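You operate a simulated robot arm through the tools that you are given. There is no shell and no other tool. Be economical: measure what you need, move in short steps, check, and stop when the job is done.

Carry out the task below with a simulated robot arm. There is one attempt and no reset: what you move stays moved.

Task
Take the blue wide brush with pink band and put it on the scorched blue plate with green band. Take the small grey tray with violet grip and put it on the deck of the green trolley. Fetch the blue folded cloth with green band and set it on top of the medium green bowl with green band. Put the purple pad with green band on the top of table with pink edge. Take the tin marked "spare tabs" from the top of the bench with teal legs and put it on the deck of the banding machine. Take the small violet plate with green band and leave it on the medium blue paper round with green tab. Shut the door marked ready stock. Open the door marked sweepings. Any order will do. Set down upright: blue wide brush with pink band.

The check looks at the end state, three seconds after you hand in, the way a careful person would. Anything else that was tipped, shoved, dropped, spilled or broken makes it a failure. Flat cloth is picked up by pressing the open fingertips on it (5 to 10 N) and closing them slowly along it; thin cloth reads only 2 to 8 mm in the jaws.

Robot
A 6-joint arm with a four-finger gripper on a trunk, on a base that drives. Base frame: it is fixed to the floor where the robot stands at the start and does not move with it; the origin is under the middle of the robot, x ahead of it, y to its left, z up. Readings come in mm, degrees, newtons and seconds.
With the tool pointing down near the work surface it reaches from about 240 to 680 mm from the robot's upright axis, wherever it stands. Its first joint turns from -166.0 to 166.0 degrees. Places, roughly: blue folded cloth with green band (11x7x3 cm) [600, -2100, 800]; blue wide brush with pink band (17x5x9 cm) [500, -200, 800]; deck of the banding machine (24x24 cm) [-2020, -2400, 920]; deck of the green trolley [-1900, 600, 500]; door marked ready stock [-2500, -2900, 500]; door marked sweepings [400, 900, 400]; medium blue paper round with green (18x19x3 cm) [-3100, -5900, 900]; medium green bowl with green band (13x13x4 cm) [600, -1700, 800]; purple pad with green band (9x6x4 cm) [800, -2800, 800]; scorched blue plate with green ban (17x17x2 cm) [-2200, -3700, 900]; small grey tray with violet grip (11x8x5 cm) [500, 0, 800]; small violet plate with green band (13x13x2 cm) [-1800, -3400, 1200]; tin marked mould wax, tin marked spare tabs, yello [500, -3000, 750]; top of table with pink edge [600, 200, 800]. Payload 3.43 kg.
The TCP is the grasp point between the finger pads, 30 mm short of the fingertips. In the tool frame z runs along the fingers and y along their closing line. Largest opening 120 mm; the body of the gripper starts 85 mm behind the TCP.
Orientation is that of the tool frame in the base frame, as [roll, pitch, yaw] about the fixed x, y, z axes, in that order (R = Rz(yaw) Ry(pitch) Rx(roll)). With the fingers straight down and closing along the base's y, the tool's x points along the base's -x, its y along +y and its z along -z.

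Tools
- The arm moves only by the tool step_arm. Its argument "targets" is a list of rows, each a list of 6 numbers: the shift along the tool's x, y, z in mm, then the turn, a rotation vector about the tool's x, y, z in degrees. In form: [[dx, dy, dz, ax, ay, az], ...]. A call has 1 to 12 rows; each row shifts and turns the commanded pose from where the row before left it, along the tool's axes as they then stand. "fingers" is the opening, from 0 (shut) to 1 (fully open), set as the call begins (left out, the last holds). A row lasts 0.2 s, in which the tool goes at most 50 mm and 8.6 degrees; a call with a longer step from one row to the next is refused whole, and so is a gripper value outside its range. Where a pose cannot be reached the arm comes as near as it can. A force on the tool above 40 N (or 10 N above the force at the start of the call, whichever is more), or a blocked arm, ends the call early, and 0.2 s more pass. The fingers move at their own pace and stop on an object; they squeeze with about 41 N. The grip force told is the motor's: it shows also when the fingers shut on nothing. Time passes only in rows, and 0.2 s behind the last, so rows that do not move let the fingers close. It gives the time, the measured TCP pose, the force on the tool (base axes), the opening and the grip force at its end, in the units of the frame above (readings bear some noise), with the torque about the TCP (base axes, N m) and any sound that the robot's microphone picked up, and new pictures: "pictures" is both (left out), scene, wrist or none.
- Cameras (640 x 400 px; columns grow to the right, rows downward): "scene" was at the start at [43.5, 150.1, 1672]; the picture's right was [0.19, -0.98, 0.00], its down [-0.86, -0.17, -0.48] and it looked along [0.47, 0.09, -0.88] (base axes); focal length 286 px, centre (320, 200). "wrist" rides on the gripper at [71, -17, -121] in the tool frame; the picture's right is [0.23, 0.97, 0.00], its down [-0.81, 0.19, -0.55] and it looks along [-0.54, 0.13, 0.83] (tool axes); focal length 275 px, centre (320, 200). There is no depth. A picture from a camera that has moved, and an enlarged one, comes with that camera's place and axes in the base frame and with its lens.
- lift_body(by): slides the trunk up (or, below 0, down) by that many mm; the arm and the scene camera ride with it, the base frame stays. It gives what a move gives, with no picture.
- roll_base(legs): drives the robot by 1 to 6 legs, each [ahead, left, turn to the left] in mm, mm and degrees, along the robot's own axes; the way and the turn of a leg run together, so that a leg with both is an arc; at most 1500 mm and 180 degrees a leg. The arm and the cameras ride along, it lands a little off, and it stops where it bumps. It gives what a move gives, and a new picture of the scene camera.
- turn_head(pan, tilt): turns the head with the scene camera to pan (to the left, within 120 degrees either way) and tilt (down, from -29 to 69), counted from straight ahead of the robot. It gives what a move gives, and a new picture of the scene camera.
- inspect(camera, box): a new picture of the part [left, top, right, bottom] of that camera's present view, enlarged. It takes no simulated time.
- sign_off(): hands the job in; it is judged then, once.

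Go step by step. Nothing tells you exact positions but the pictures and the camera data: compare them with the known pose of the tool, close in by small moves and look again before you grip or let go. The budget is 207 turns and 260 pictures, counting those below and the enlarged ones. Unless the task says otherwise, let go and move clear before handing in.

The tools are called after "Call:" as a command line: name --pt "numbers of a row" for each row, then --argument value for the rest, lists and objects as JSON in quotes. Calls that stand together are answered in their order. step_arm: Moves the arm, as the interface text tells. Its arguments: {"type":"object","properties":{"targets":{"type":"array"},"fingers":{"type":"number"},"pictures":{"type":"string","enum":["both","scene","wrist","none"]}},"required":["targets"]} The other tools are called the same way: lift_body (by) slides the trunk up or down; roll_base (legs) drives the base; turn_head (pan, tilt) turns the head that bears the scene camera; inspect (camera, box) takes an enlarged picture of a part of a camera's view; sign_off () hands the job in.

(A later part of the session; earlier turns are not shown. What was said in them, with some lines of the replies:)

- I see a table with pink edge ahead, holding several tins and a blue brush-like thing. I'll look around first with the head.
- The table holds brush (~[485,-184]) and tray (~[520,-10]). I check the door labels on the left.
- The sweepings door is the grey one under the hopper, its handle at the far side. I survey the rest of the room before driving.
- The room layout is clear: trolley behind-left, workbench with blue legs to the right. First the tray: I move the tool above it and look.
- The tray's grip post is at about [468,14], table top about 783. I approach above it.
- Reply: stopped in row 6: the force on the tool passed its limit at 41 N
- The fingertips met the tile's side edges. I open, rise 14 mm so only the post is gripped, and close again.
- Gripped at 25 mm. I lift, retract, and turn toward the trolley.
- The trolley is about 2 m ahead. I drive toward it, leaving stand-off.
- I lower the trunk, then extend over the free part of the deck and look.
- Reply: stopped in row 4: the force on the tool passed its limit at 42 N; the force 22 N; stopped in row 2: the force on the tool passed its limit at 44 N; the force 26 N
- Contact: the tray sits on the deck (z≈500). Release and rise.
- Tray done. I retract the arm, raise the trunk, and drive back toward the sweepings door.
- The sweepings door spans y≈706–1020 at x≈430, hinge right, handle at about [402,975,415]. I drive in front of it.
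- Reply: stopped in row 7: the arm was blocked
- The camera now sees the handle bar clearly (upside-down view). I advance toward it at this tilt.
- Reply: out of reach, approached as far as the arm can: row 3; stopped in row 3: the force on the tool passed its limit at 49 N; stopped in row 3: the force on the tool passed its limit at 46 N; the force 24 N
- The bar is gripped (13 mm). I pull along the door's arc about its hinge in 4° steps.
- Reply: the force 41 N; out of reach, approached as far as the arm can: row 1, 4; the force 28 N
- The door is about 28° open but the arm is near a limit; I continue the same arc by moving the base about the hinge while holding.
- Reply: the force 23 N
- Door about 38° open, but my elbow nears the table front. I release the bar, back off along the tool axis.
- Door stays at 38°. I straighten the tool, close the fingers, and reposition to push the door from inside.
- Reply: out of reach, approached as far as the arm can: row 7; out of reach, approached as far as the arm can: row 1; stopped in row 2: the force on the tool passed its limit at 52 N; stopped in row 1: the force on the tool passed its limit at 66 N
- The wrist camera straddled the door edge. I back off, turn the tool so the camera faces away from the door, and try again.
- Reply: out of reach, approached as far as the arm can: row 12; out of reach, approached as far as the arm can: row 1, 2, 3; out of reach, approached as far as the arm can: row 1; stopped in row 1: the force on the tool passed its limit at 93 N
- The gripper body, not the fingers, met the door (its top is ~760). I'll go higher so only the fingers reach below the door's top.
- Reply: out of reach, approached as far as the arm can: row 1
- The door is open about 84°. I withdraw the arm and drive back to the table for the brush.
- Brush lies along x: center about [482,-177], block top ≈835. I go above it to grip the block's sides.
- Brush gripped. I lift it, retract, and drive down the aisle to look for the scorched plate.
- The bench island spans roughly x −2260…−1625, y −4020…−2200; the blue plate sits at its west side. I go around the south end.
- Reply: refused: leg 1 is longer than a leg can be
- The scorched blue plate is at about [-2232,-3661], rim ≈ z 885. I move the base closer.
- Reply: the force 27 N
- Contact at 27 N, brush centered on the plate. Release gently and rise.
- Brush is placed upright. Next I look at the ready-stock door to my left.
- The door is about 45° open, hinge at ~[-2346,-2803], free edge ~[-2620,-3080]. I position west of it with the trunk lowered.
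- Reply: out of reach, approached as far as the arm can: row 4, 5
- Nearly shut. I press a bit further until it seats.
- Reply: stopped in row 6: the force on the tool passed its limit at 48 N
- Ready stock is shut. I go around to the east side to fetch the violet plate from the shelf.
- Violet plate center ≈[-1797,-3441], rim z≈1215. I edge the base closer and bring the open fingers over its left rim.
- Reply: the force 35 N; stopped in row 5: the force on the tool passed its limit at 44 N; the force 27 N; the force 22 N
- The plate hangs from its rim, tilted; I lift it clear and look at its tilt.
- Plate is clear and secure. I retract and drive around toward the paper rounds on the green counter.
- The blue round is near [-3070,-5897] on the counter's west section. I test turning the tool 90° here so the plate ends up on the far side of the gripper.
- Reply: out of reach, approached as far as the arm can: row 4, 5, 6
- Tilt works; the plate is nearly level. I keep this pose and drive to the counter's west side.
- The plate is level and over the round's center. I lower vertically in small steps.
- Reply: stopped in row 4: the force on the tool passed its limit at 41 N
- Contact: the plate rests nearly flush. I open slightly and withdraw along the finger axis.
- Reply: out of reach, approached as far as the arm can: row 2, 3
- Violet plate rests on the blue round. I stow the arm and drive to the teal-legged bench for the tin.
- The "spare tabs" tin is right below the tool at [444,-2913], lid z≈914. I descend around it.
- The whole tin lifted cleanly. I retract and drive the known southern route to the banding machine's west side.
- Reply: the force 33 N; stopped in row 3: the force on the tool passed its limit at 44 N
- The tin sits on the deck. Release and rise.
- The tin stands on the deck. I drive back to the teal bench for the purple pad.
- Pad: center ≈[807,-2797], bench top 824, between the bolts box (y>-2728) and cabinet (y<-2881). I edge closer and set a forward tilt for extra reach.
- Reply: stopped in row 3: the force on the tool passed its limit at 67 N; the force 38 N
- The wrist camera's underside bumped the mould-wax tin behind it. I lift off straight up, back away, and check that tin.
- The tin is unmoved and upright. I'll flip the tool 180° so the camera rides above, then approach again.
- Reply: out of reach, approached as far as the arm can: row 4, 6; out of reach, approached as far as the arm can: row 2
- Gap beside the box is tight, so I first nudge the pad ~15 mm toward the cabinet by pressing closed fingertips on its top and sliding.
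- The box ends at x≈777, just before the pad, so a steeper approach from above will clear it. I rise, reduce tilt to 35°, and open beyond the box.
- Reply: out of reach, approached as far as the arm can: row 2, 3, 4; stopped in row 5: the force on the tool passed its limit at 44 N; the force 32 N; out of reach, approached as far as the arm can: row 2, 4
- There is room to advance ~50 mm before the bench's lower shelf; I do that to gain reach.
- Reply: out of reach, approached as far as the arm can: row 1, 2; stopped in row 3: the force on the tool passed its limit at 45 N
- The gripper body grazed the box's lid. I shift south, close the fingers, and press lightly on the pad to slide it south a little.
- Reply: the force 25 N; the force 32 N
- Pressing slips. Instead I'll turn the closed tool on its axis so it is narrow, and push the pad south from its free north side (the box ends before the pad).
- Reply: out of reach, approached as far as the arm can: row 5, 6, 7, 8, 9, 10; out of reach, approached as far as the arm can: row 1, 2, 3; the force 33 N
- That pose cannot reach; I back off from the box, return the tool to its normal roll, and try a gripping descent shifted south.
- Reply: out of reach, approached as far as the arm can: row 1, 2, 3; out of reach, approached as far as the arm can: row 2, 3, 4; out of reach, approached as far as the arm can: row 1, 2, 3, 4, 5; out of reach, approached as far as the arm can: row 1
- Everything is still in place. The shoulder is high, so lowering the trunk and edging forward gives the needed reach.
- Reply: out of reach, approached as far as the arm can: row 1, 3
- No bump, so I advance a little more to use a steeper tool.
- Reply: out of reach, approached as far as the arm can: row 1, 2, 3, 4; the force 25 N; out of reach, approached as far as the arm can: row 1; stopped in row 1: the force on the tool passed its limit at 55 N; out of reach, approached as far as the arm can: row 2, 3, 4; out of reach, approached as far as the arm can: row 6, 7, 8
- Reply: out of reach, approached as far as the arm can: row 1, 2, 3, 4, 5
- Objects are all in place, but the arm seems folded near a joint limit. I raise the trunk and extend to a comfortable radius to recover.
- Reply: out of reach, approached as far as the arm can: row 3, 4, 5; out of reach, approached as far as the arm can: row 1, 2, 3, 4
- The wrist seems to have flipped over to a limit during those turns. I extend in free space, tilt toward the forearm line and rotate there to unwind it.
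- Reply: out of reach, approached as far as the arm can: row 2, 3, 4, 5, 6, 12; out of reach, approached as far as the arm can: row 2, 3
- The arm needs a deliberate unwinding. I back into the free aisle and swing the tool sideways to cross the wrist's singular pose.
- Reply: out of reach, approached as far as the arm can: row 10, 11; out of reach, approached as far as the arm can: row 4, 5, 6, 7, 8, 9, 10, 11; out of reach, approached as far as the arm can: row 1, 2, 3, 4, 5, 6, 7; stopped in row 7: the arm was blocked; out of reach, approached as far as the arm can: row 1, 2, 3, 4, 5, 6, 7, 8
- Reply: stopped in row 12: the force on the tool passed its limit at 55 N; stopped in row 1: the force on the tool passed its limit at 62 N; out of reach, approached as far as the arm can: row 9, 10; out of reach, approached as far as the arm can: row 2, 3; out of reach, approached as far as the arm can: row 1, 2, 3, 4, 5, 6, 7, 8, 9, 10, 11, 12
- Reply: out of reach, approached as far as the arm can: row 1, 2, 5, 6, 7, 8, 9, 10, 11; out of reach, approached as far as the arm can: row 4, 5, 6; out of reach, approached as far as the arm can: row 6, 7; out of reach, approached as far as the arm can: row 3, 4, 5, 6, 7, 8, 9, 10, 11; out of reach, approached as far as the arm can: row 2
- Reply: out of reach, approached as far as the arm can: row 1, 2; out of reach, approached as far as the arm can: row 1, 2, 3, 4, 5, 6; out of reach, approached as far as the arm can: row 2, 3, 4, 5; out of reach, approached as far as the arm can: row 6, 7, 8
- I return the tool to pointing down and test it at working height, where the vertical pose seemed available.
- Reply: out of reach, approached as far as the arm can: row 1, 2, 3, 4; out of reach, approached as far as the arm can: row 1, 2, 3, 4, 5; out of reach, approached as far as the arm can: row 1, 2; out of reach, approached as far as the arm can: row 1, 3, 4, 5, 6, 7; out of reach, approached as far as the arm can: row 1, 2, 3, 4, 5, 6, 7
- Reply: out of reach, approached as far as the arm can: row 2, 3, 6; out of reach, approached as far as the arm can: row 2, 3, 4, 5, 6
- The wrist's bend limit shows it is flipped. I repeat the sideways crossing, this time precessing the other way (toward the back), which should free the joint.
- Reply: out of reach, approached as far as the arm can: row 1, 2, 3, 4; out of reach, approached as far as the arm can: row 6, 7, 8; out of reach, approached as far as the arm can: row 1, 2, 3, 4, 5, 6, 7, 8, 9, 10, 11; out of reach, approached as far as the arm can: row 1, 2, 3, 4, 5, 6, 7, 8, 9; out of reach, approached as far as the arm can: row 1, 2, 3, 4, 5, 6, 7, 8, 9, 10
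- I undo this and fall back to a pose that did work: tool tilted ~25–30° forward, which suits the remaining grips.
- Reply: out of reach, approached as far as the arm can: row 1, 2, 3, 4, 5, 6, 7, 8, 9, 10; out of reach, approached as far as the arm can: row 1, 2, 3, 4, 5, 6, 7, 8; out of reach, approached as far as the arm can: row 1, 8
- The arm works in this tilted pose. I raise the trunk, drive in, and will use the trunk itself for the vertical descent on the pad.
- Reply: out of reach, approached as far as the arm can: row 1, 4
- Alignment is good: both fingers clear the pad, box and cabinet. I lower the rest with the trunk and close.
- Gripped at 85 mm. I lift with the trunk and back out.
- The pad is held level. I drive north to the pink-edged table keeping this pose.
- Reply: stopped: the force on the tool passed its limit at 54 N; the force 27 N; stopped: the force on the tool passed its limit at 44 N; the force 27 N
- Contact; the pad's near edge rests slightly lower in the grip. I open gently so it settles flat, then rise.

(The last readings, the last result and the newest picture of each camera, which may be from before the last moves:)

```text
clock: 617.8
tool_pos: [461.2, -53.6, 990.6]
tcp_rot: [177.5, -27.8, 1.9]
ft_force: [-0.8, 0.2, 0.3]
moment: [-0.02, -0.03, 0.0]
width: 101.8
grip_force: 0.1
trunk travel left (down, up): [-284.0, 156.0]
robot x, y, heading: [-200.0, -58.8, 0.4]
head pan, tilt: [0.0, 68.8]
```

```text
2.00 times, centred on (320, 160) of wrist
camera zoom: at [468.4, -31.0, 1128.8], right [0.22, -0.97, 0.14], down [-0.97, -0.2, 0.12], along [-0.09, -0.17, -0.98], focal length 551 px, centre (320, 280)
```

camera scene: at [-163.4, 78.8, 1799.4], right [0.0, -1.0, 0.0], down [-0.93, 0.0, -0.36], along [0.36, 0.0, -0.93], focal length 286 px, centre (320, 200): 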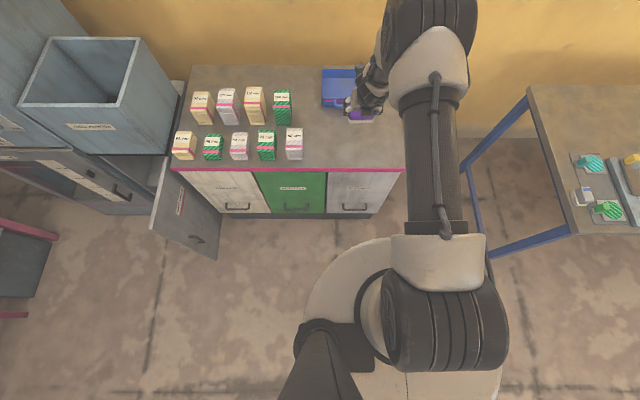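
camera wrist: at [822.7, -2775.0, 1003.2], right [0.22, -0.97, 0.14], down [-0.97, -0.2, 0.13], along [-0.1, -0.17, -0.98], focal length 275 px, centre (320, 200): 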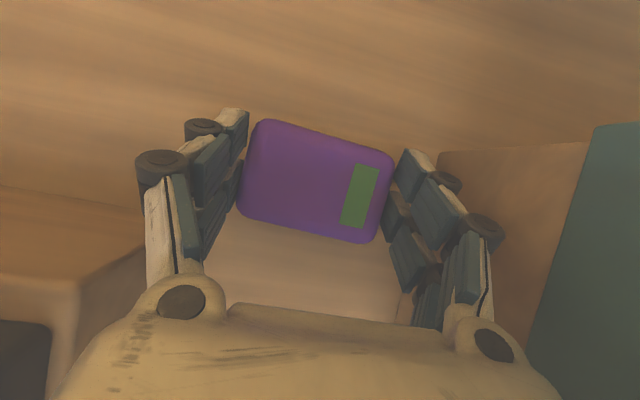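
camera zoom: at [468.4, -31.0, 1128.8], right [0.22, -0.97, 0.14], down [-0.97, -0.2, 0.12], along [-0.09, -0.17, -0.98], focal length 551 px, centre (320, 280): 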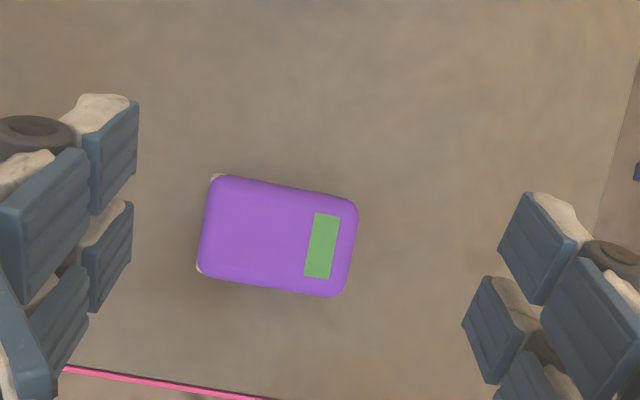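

The pad lies flat on the table. Next the cloth: I back out, drive south and stop before the blue-legged table.

Call:
lift_body --by 110

Call:
roll_base --legs '[[-340, 0, 0], [0, -1450, 0], [0, -635, 0], [360, 0, 0]]'

Call:
inspect --camera "wrist" --box '[0, 0, 640, 400]'

```text
clock: 619.2
tool_pos: [460.2, -54.5, 1101.3]
tcp_rot: [177.5, -27.7, 1.9]
ft_force: [-0.8, 0.0, -0.1]
moment: [0.04, -0.01, 0.01]
width: 101.9
grip_force: 0.0
trunk travel left (down, up): [-394.0, 46.0]
robot x, y, heading: [-197.1, -56.3, 0.3]
head pan, tilt: [0.0, 68.8]
```

```text
clock: 633.2
tool_pos: [470.6, -2143.4, 1100.7]
tcp_rot: [177.5, -27.7, 0.9]
ft_force: [0.8, -0.5, -0.7]
moment: [0.01, 0.0, -0.02]
width: 102.1
grip_force: 0.1
trunk travel left (down, up): [-394.0, 46.0]
robot x, y, heading: [-193.2, -2138.4, -0.9]
head pan, tilt: [0.0, 68.8]
camera scene: at [-153.0, -2000.0, 1858.4], right [-0.01, -1.0, 0.0], down [-0.93, 0.01, -0.36], along [0.36, -0.01, -0.93], focal length 286 px, centre (320, 200)
```

scene: 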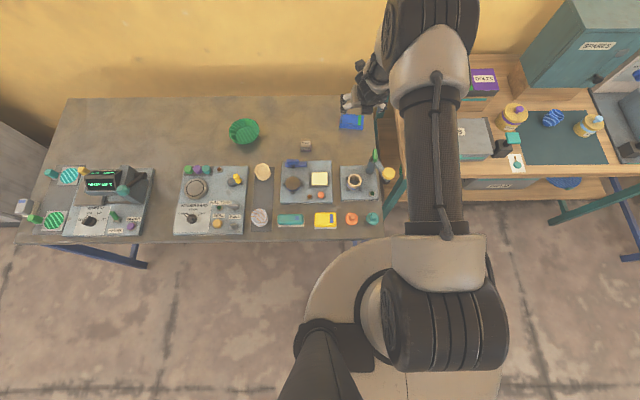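

```text
1.00 times, centred on (320, 200) of wrist (not enlarged: the box is as wide or as high as the picture)
camera zoom: at [477.9, -2120.7, 1238.8], right [0.2, -0.97, 0.14], down [-0.98, -0.18, 0.12], along [-0.09, -0.16, -0.98], focal length 275 px, centre (320, 200)
```

zoom: 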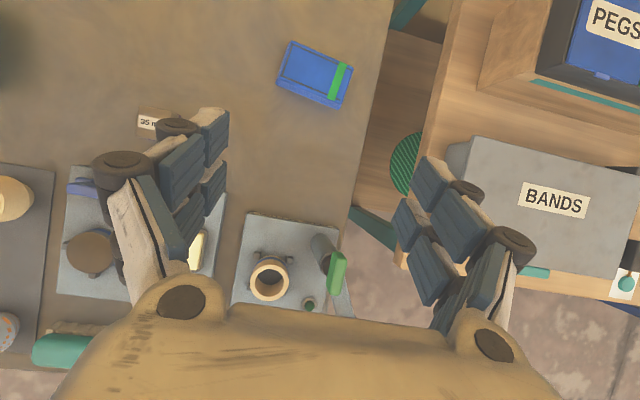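

Call:
inspect --camera "wrist" --box '[250, 20, 380, 120]'

Call:
roll_base --legs '[[85, 0, 0.9]]'

```text
4.00 times, centred on (315, 70) of wrist
camera zoom: at [477.9, -2120.7, 1238.8], right [0.2, -0.97, 0.14], down [-0.98, -0.18, 0.12], along [-0.09, -0.16, -0.98], focal length 1101 px, centre (340, 720)
```

zoom: 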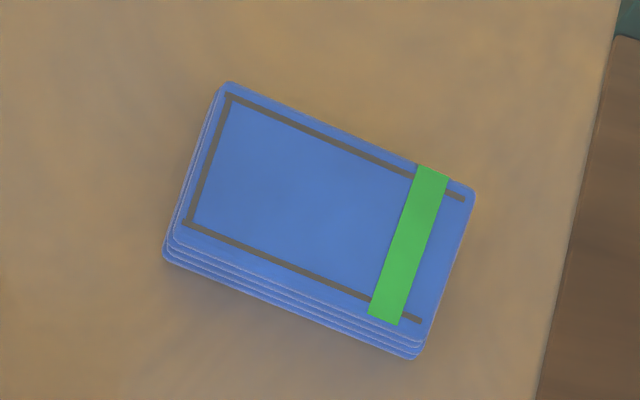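

```text
clock: 634.3
tool_pos: [553.0, -2134.7, 1101.0]
tcp_rot: [177.5, -27.6, 1.8]
ft_force: [0.7, 0.1, 0.5]
moment: [-0.02, -0.01, 0.0]
width: 102.2
grip_force: 0.1
trunk travel left (down, up): [-394.0, 46.0]
robot x, y, heading: [-109.9, -2143.5, -0.3]
head pan, tilt: [0.0, 68.8]
camera scene: at [-72.2, -2000.0, 1858.4], right [0.0, -1.0, 0.0], down [-0.93, 0.0, -0.36], along [0.36, 0.0, -0.93], focal length 286 px, centre (320, 200)
```

scene: 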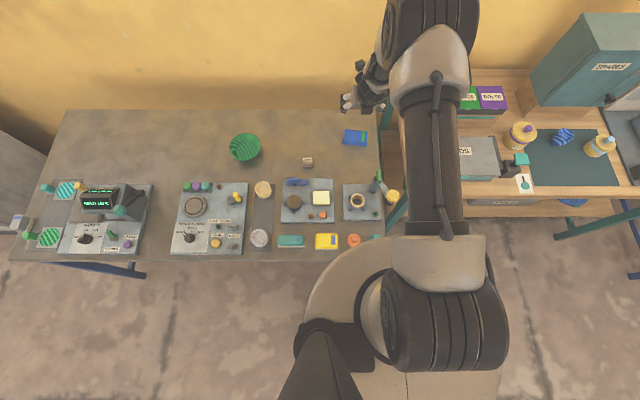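

The cloth is a block of folded layers, ~105×70 mm, long side turned ~12°. I creep closer and turn the tool to match.

Call:
roll_base --legs '[[55, -12, 0]]'

Call:
step_arm --pt "0 0 0 -3 -0.3 5.6" --pt "0 0 0 -3 -0.3 5.6" --pt "0 0 0 0 0 0" --fingers 1 --pictures "wrist"

```text
clock: 635.3
tool_pos: [579.8, -2133.6, 1100.4]
tcp_rot: [177.4, -27.8, 2.0]
ft_force: [-0.6, 0.5, 1.1]
moment: [0.01, -0.01, 0.03]
width: 101.9
grip_force: 0.0
trunk travel left (down, up): [-394.0, 46.0]
robot x, y, heading: [-78.7, -2135.4, 0.3]
head pan, tilt: [0.0, 68.8]
stopped in leg 1: the robot was blocked; the commanded pose is now the measured one
camera scene: at [-47.9, -2001.6, 1858.6], right [0.01, -1.0, 0.0], down [-0.93, -0.01, -0.36], along [0.36, 0.0, -0.93], focal length 286 px, centre (320, 200)
```

scene: 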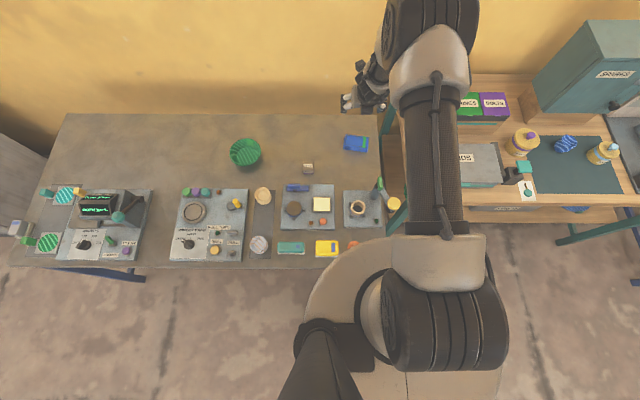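

```text
clock: 636.1
tool_pos: [581.7, -2131.7, 1099.5]
tcp_rot: [177.3, -27.5, -10.6]
ft_force: [0.3, 0.0, 0.0]
moment: [0.0, 0.0, -0.01]
width: 120.1
grip_force: 0.0
trunk travel left (down, up): [-394.0, 46.0]
robot x, y, heading: [-79.6, -2137.9, 0.6]
head pan, tilt: [0.0, 68.8]
camera wrist: at [593.8, -2110.3, 1238.1], right [0.0, -0.99, 0.15], down [-0.99, 0.02, 0.12], along [-0.12, -0.15, -0.98], focal length 275 px, centre (320, 200)
```

wrist: 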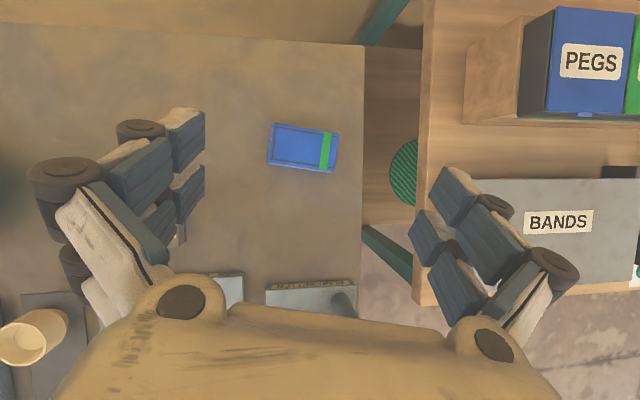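

Call:
step_arm --pt "14.4 5 7.5 2 0 0" --pt "14.4 5 7.5 0 0 0" --pictures "none"

Call:
lift_body --by -180

Call:
inspect --camera "wrist" --box '[0, 0, 640, 400]'

```text
clock: 636.7
tool_pos: [610.8, -2146.7, 1101.2]
tcp_rot: [179.4, -27.5, -10.6]
ft_force: [0.4, 0.1, 0.5]
moment: [-0.02, -0.05, -0.02]
width: 119.9
grip_force: 0.0
trunk travel left (down, up): [-394.0, 46.0]
robot x, y, heading: [-78.3, -2143.1, 0.7]
head pan, tilt: [0.0, 68.8]
```

```text
clock: 638.7
tool_pos: [611.3, -2148.0, 921.6]
tcp_rot: [179.3, -27.6, -10.6]
ft_force: [-0.6, -0.3, 0.9]
moment: [0.02, -0.03, 0.01]
width: 120.2
grip_force: 0.1
trunk travel left (down, up): [-214.0, 226.0]
robot x, y, heading: [-86.3, -2138.6, 0.5]
head pan, tilt: [0.0, 68.8]
```

```text
1.00 times, centred on (320, 200) of wrist (not enlarged: the box is as wide or as high as the picture)
camera zoom: at [622.5, -2130.1, 1060.4], right [0.02, -0.99, 0.12], down [-0.99, 0.0, 0.12], along [-0.12, -0.12, -0.99], focal length 275 px, centre (320, 200)
```

zoom: 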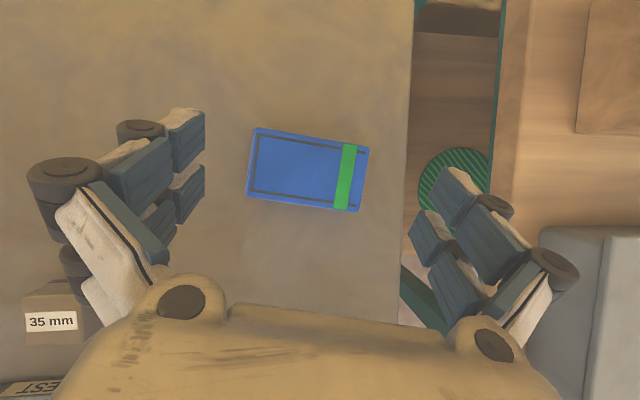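

Call:
lift_body --by -90

Call:
inspect --camera "wrist" --box '[0, 0, 640, 400]'

```text
clock: 640.0
tool_pos: [612.0, -2147.5, 831.8]
tcp_rot: [179.4, -27.6, -10.6]
ft_force: [-1.0, 0.2, -0.7]
moment: [0.01, 0.01, 0.0]
width: 119.9
grip_force: 0.1
trunk travel left (down, up): [-124.0, 316.0]
robot x, y, heading: [-81.3, -2133.9, 0.6]
head pan, tilt: [0.0, 68.8]
```

```text
1.00 times, centred on (320, 200) of wrist (not enlarged: the box is as wide or as high as the picture)
camera zoom: at [622.5, -2130.1, 970.5], right [0.02, -0.99, 0.12], down [-0.99, 0.0, 0.12], along [-0.12, -0.12, -0.99], focal length 275 px, centre (320, 200)
```

zoom: 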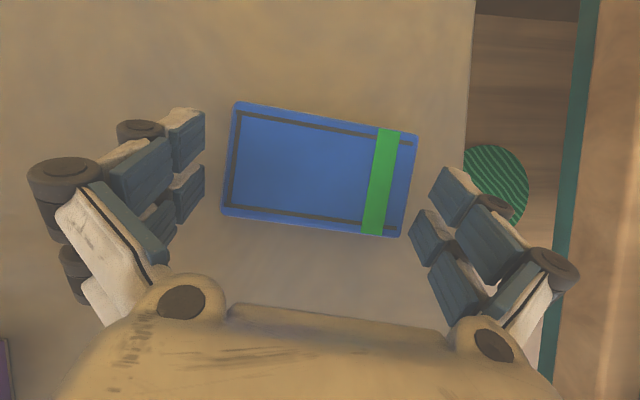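

Call:
lift_body --by -18

Call:
step_arm --pt "0 0 0 0 0 0" --pt "0 0 0 0 0 0" --pt "0 0 0 0 0 0" --pt "0 0 0 0 0 0" --pt "0 0 0 0 0 0" --fingers 0 --pictures "wrist"

```text
clock: 640.6
tool_pos: [612.3, -2147.0, 819.1]
tcp_rot: [179.6, -28.1, -10.5]
ft_force: [-1.6, 4.3, 27.8]
moment: [0.54, 0.41, -0.07]
width: 120.4
grip_force: 0.1
trunk travel left (down, up): [-106.0, 334.0]
robot x, y, heading: [-76.2, -2138.0, 0.5]
head pan, tilt: [0.0, 68.8]
```

```text
clock: 641.3
tool_pos: [613.7, -2147.0, 825.3]
tcp_rot: [179.7, -28.7, -10.6]
ft_force: [-16.3, 1.8, 41.2]
moment: [-0.02, 0.99, 0.06]
width: 106.3
grip_force: 38.1
trunk travel left (down, up): [-106.0, 334.0]
robot x, y, heading: [-80.7, -2140.5, 0.4]
head pan, tilt: [0.0, 68.8]
stopped in row 3: the force on the tool passed its limit at 42 N (the readings are from after the stop); the commanded pose is now the measured one
camera wrist: at [622.5, -2129.3, 964.4], right [0.02, -0.99, 0.12], down [-1.0, -0.01, 0.1], along [-0.1, -0.12, -0.99], focal length 275 px, centre (320, 200)
```

wrist: 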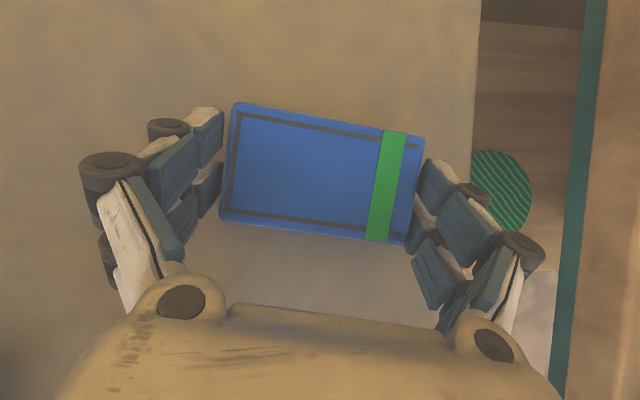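

Call:
lift_body --by 5

Call:
step_arm --pt "0 0 0 0 0 0" --pt "0 0 0 0 0 0" --pt "0 0 0 0 0 0" --pt "0 0 0 0 0 0" --fingers 0 --pictures "none"

Call:
lift_body --by 60

Call:
inspect --camera "wrist" --box '[0, 0, 640, 400]'

```text
clock: 641.9
tool_pos: [613.2, -2146.3, 826.6]
tcp_rot: [179.7, -28.4, -10.7]
ft_force: [-2.5, -1.5, 30.6]
moment: [0.65, -0.08, 0.39]
width: 105.8
grip_force: 40.8
trunk travel left (down, up): [-111.0, 329.0]
robot x, y, heading: [-83.2, -2139.4, 0.4]
head pan, tilt: [0.0, 68.8]
```

```text
clock: 642.9
tool_pos: [614.4, -2146.5, 826.1]
tcp_rot: [179.7, -28.2, -10.8]
ft_force: [1.4, -0.4, 29.9]
moment: [1.19, -0.14, 0.06]
width: 105.6
grip_force: 40.8
trunk travel left (down, up): [-111.0, 329.0]
robot x, y, heading: [-78.8, -2139.7, 0.5]
head pan, tilt: [0.0, 68.8]
```

```text
clock: 643.9
tool_pos: [613.9, -2146.1, 880.8]
tcp_rot: [179.5, -27.9, -10.7]
ft_force: [0.4, 0.4, -0.6]
moment: [-0.03, -0.01, 0.02]
width: 104.8
grip_force: 40.8
trunk travel left (down, up): [-171.0, 269.0]
robot x, y, heading: [-78.0, -2138.6, 0.3]
head pan, tilt: [0.0, 68.8]
```

```text
1.00 times, centred on (320, 200) of wrist (not enlarged: the box is as wide or as high as the picture)
camera zoom: at [624.4, -2129.3, 1020.1], right [0.02, -0.99, 0.12], down [-0.99, 0.0, 0.11], along [-0.11, -0.12, -0.99], focal length 275 px, centre (320, 200)
```

zoom: 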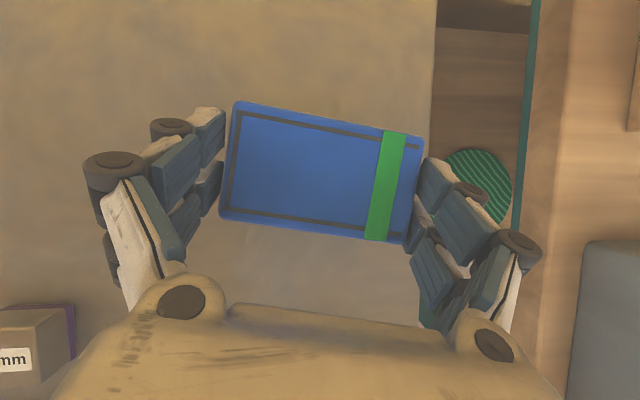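

Cloth is held. I raise, back off slightly, and strafe north over the bowl.

Call:
lift_body --by 140

Call:
roll_base --legs '[[-56, 0, -0.4], [0, 465, 0]]'

Call:
inspect --camera "wrist" --box '[0, 0, 640, 400]'

```text
clock: 645.5
tool_pos: [613.6, -2147.5, 1022.6]
tcp_rot: [179.5, -27.9, -10.5]
ft_force: [0.3, 0.4, -0.3]
moment: [-0.02, -0.04, 0.02]
width: 104.5
grip_force: 40.7
trunk travel left (down, up): [-311.0, 129.0]
robot x, y, heading: [-79.8, -2137.0, 0.5]
head pan, tilt: [0.0, 68.8]
```

```text
clock: 648.9
tool_pos: [557.4, -1688.7, 1022.6]
tcp_rot: [179.5, -28.0, -10.9]
ft_force: [0.2, 0.4, 0.0]
moment: [-0.02, 0.0, -0.04]
width: 104.4
grip_force: 41.4
trunk travel left (down, up): [-311.0, 129.0]
robot x, y, heading: [-137.1, -1672.7, 0.2]
head pan, tilt: [0.0, 68.8]
camera scene: at [-101.5, -1537.1, 1775.4], right [0.0, -1.0, 0.0], down [-0.93, 0.0, -0.36], along [0.36, 0.0, -0.93], focal length 286 px, centre (320, 200)
```

scene: 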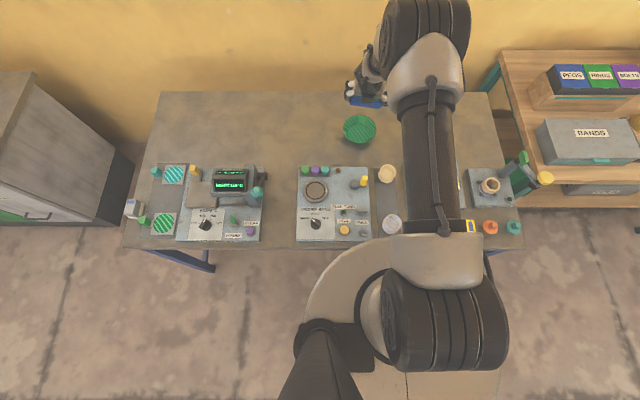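

```text
1.00 times, centred on (320, 200) of wrist (not enlarged: the box is as wide or as high as the picture)
camera zoom: at [567.7, -1670.3, 1161.0], right [0.01, -0.99, 0.12], down [-0.99, 0.0, 0.11], along [-0.11, -0.12, -0.99], focal length 275 px, centre (320, 200)
```

zoom: 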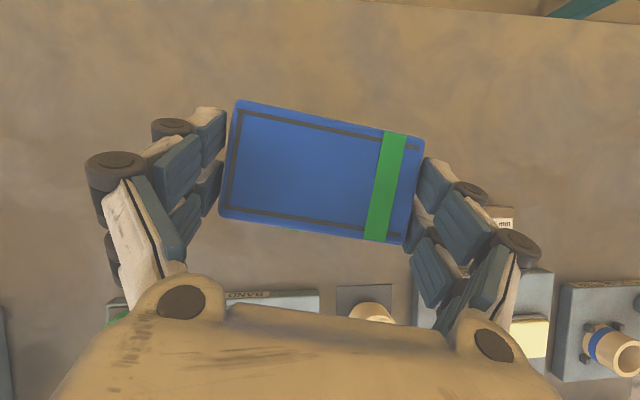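

The cloth is centered over the bowl. I lower with the trunk until contact.

Call:
lift_body --by -145

Call:
lift_body --by -12

Call:
inspect --camera "wrist" --box '[0, 0, 640, 400]'

```text
clock: 650.6
tool_pos: [557.0, -1688.3, 876.6]
tcp_rot: [179.4, -28.0, -10.9]
ft_force: [-0.3, -0.6, -1.4]
moment: [0.01, 0.0, -0.05]
width: 104.5
grip_force: 41.2
trunk travel left (down, up): [-166.0, 274.0]
robot x, y, heading: [-138.9, -1679.2, 0.1]
head pan, tilt: [0.0, 68.8]
```

```text
clock: 651.2
tool_pos: [558.2, -1688.3, 865.9]
tcp_rot: [179.6, -28.1, -10.9]
ft_force: [-1.1, -0.4, 5.1]
moment: [-0.1, -0.07, -0.02]
width: 104.1
grip_force: 41.5
trunk travel left (down, up): [-154.0, 286.0]
robot x, y, heading: [-139.0, -1677.6, -0.0]
head pan, tilt: [0.0, 68.8]
```

```text
1.00 times, centred on (320, 200) of wrist (not enlarged: the box is as wide or as high as the picture)
camera zoom: at [567.7, -1670.8, 1005.1], right [0.01, -0.99, 0.11], down [-0.99, 0.0, 0.11], along [-0.11, -0.12, -0.99], focal length 275 px, centre (320, 200)
```

zoom: 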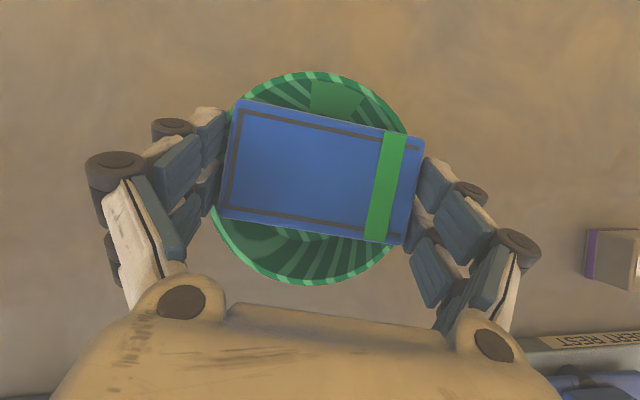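

Contact with the bowl rim, well centered. I release and rise.

Call:
lift_body --by -1

Call:
step_arm --pt "0 0 0 0 0 0" --pt "0 0 0 0 0 0" --fingers 0.98 --pictures "none"

Call:
lift_body --by 160

Call:
inspect --camera "wrist" --box '[0, 0, 640, 400]'

```text
clock: 651.7
tool_pos: [557.3, -1687.9, 865.5]
tcp_rot: [179.5, -28.0, -10.9]
ft_force: [0.7, -1.2, 10.7]
moment: [-0.16, -0.25, 0.02]
width: 104.1
grip_force: 41.1
trunk travel left (down, up): [-153.0, 287.0]
robot x, y, heading: [-134.9, -1673.6, 0.1]
head pan, tilt: [0.0, 68.8]
```

```text
clock: 652.3
tool_pos: [556.7, -1687.3, 862.9]
tcp_rot: [179.5, -27.9, -10.8]
ft_force: [0.2, 0.0, 0.0]
moment: [0.01, 0.01, 0.02]
width: 118.0
grip_force: 0.0
trunk travel left (down, up): [-153.0, 287.0]
robot x, y, heading: [-142.7, -1677.6, -0.1]
head pan, tilt: [0.0, 68.8]
```

```text
clock: 654.1
tool_pos: [556.5, -1688.3, 1024.4]
tcp_rot: [179.5, -27.8, -10.9]
ft_force: [0.4, 0.0, -0.2]
moment: [-0.01, -0.03, 0.0]
width: 117.4
grip_force: 0.1
trunk travel left (down, up): [-313.0, 127.0]
robot x, y, heading: [-133.9, -1674.1, -0.2]
head pan, tilt: [0.0, 68.8]
```

```text
1.00 times, centred on (320, 200) of wrist (not enlarged: the box is as wide or as high as the picture)
camera zoom: at [567.6, -1670.8, 1162.6], right [0.01, -0.99, 0.11], down [-0.99, 0.0, 0.11], along [-0.11, -0.12, -0.99], focal length 275 px, centre (320, 200)
```

zoom: 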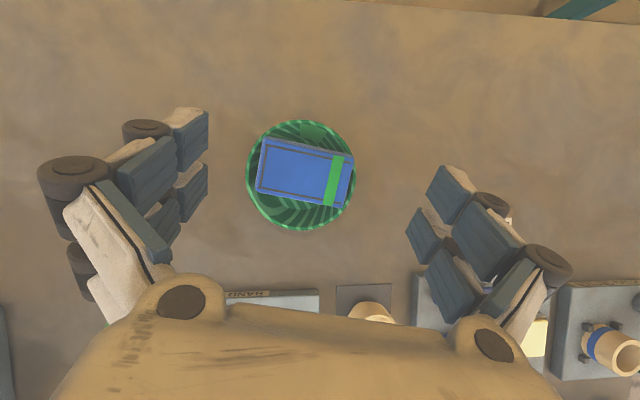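

The cloth rests on the bowl. I back the robot clear of the table.

Call:
roll_base --legs '[[-350, 0, 0]]'

```text
clock: 656.4
tool_pos: [199.3, -1691.2, 1025.4]
tcp_rot: [179.5, -28.0, -11.1]
ft_force: [-0.7, -0.1, 0.0]
moment: [-0.01, 0.01, 0.0]
width: 117.6
grip_force: 0.0
trunk travel left (down, up): [-313.0, 127.0]
robot x, y, heading: [-495.5, -1678.9, 0.1]
head pan, tilt: [0.0, 68.8]
camera scene: at [-460.1, -1538.3, 1777.5], right [0.0, -1.0, 0.0], down [-0.93, 0.0, -0.36], along [0.36, 0.0, -0.93], focal length 286 px, centre (320, 200)
```

scene: 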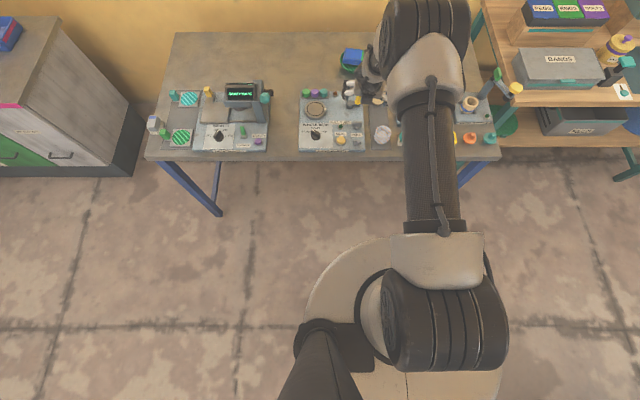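

All eight jobs look finished and the gripper is empty and clear, so I hand in.

Call:
sign_off

```text
The job is handed in.
```

I handed the job in with all eight parts done as far as the pictures show; I had no result back from the check.

- **Brush:** upright on the scorched blue plate.
- **Tray:** on the deck of the green trolley.
- **Tin marked "spare tabs":** on the deck of the banding machine.
- **Violet plate:** on the blue paper round, slightly off-centre but within its edge.
- **Pad:** flat on the table with pink edge.
- **Cloth:** on top of the green bowl.
- **Doors:** ready stock is shut and sweepings stands open by about 84 degrees.

**Contacts with other things:**
- While I was reaching for the pad, the wrist camera pressed on the mould wax tin with up to 67 N. The gripper also touched the box with the bolts lid several times, with up to 55 N, and brushed the cabinet marked "spares" lightly.
- The base nudged the blue-legged table once and stopped.
- In the pictures taken afterwards I saw no change in the tin or the box. I did not check the cabinet or the table closely.
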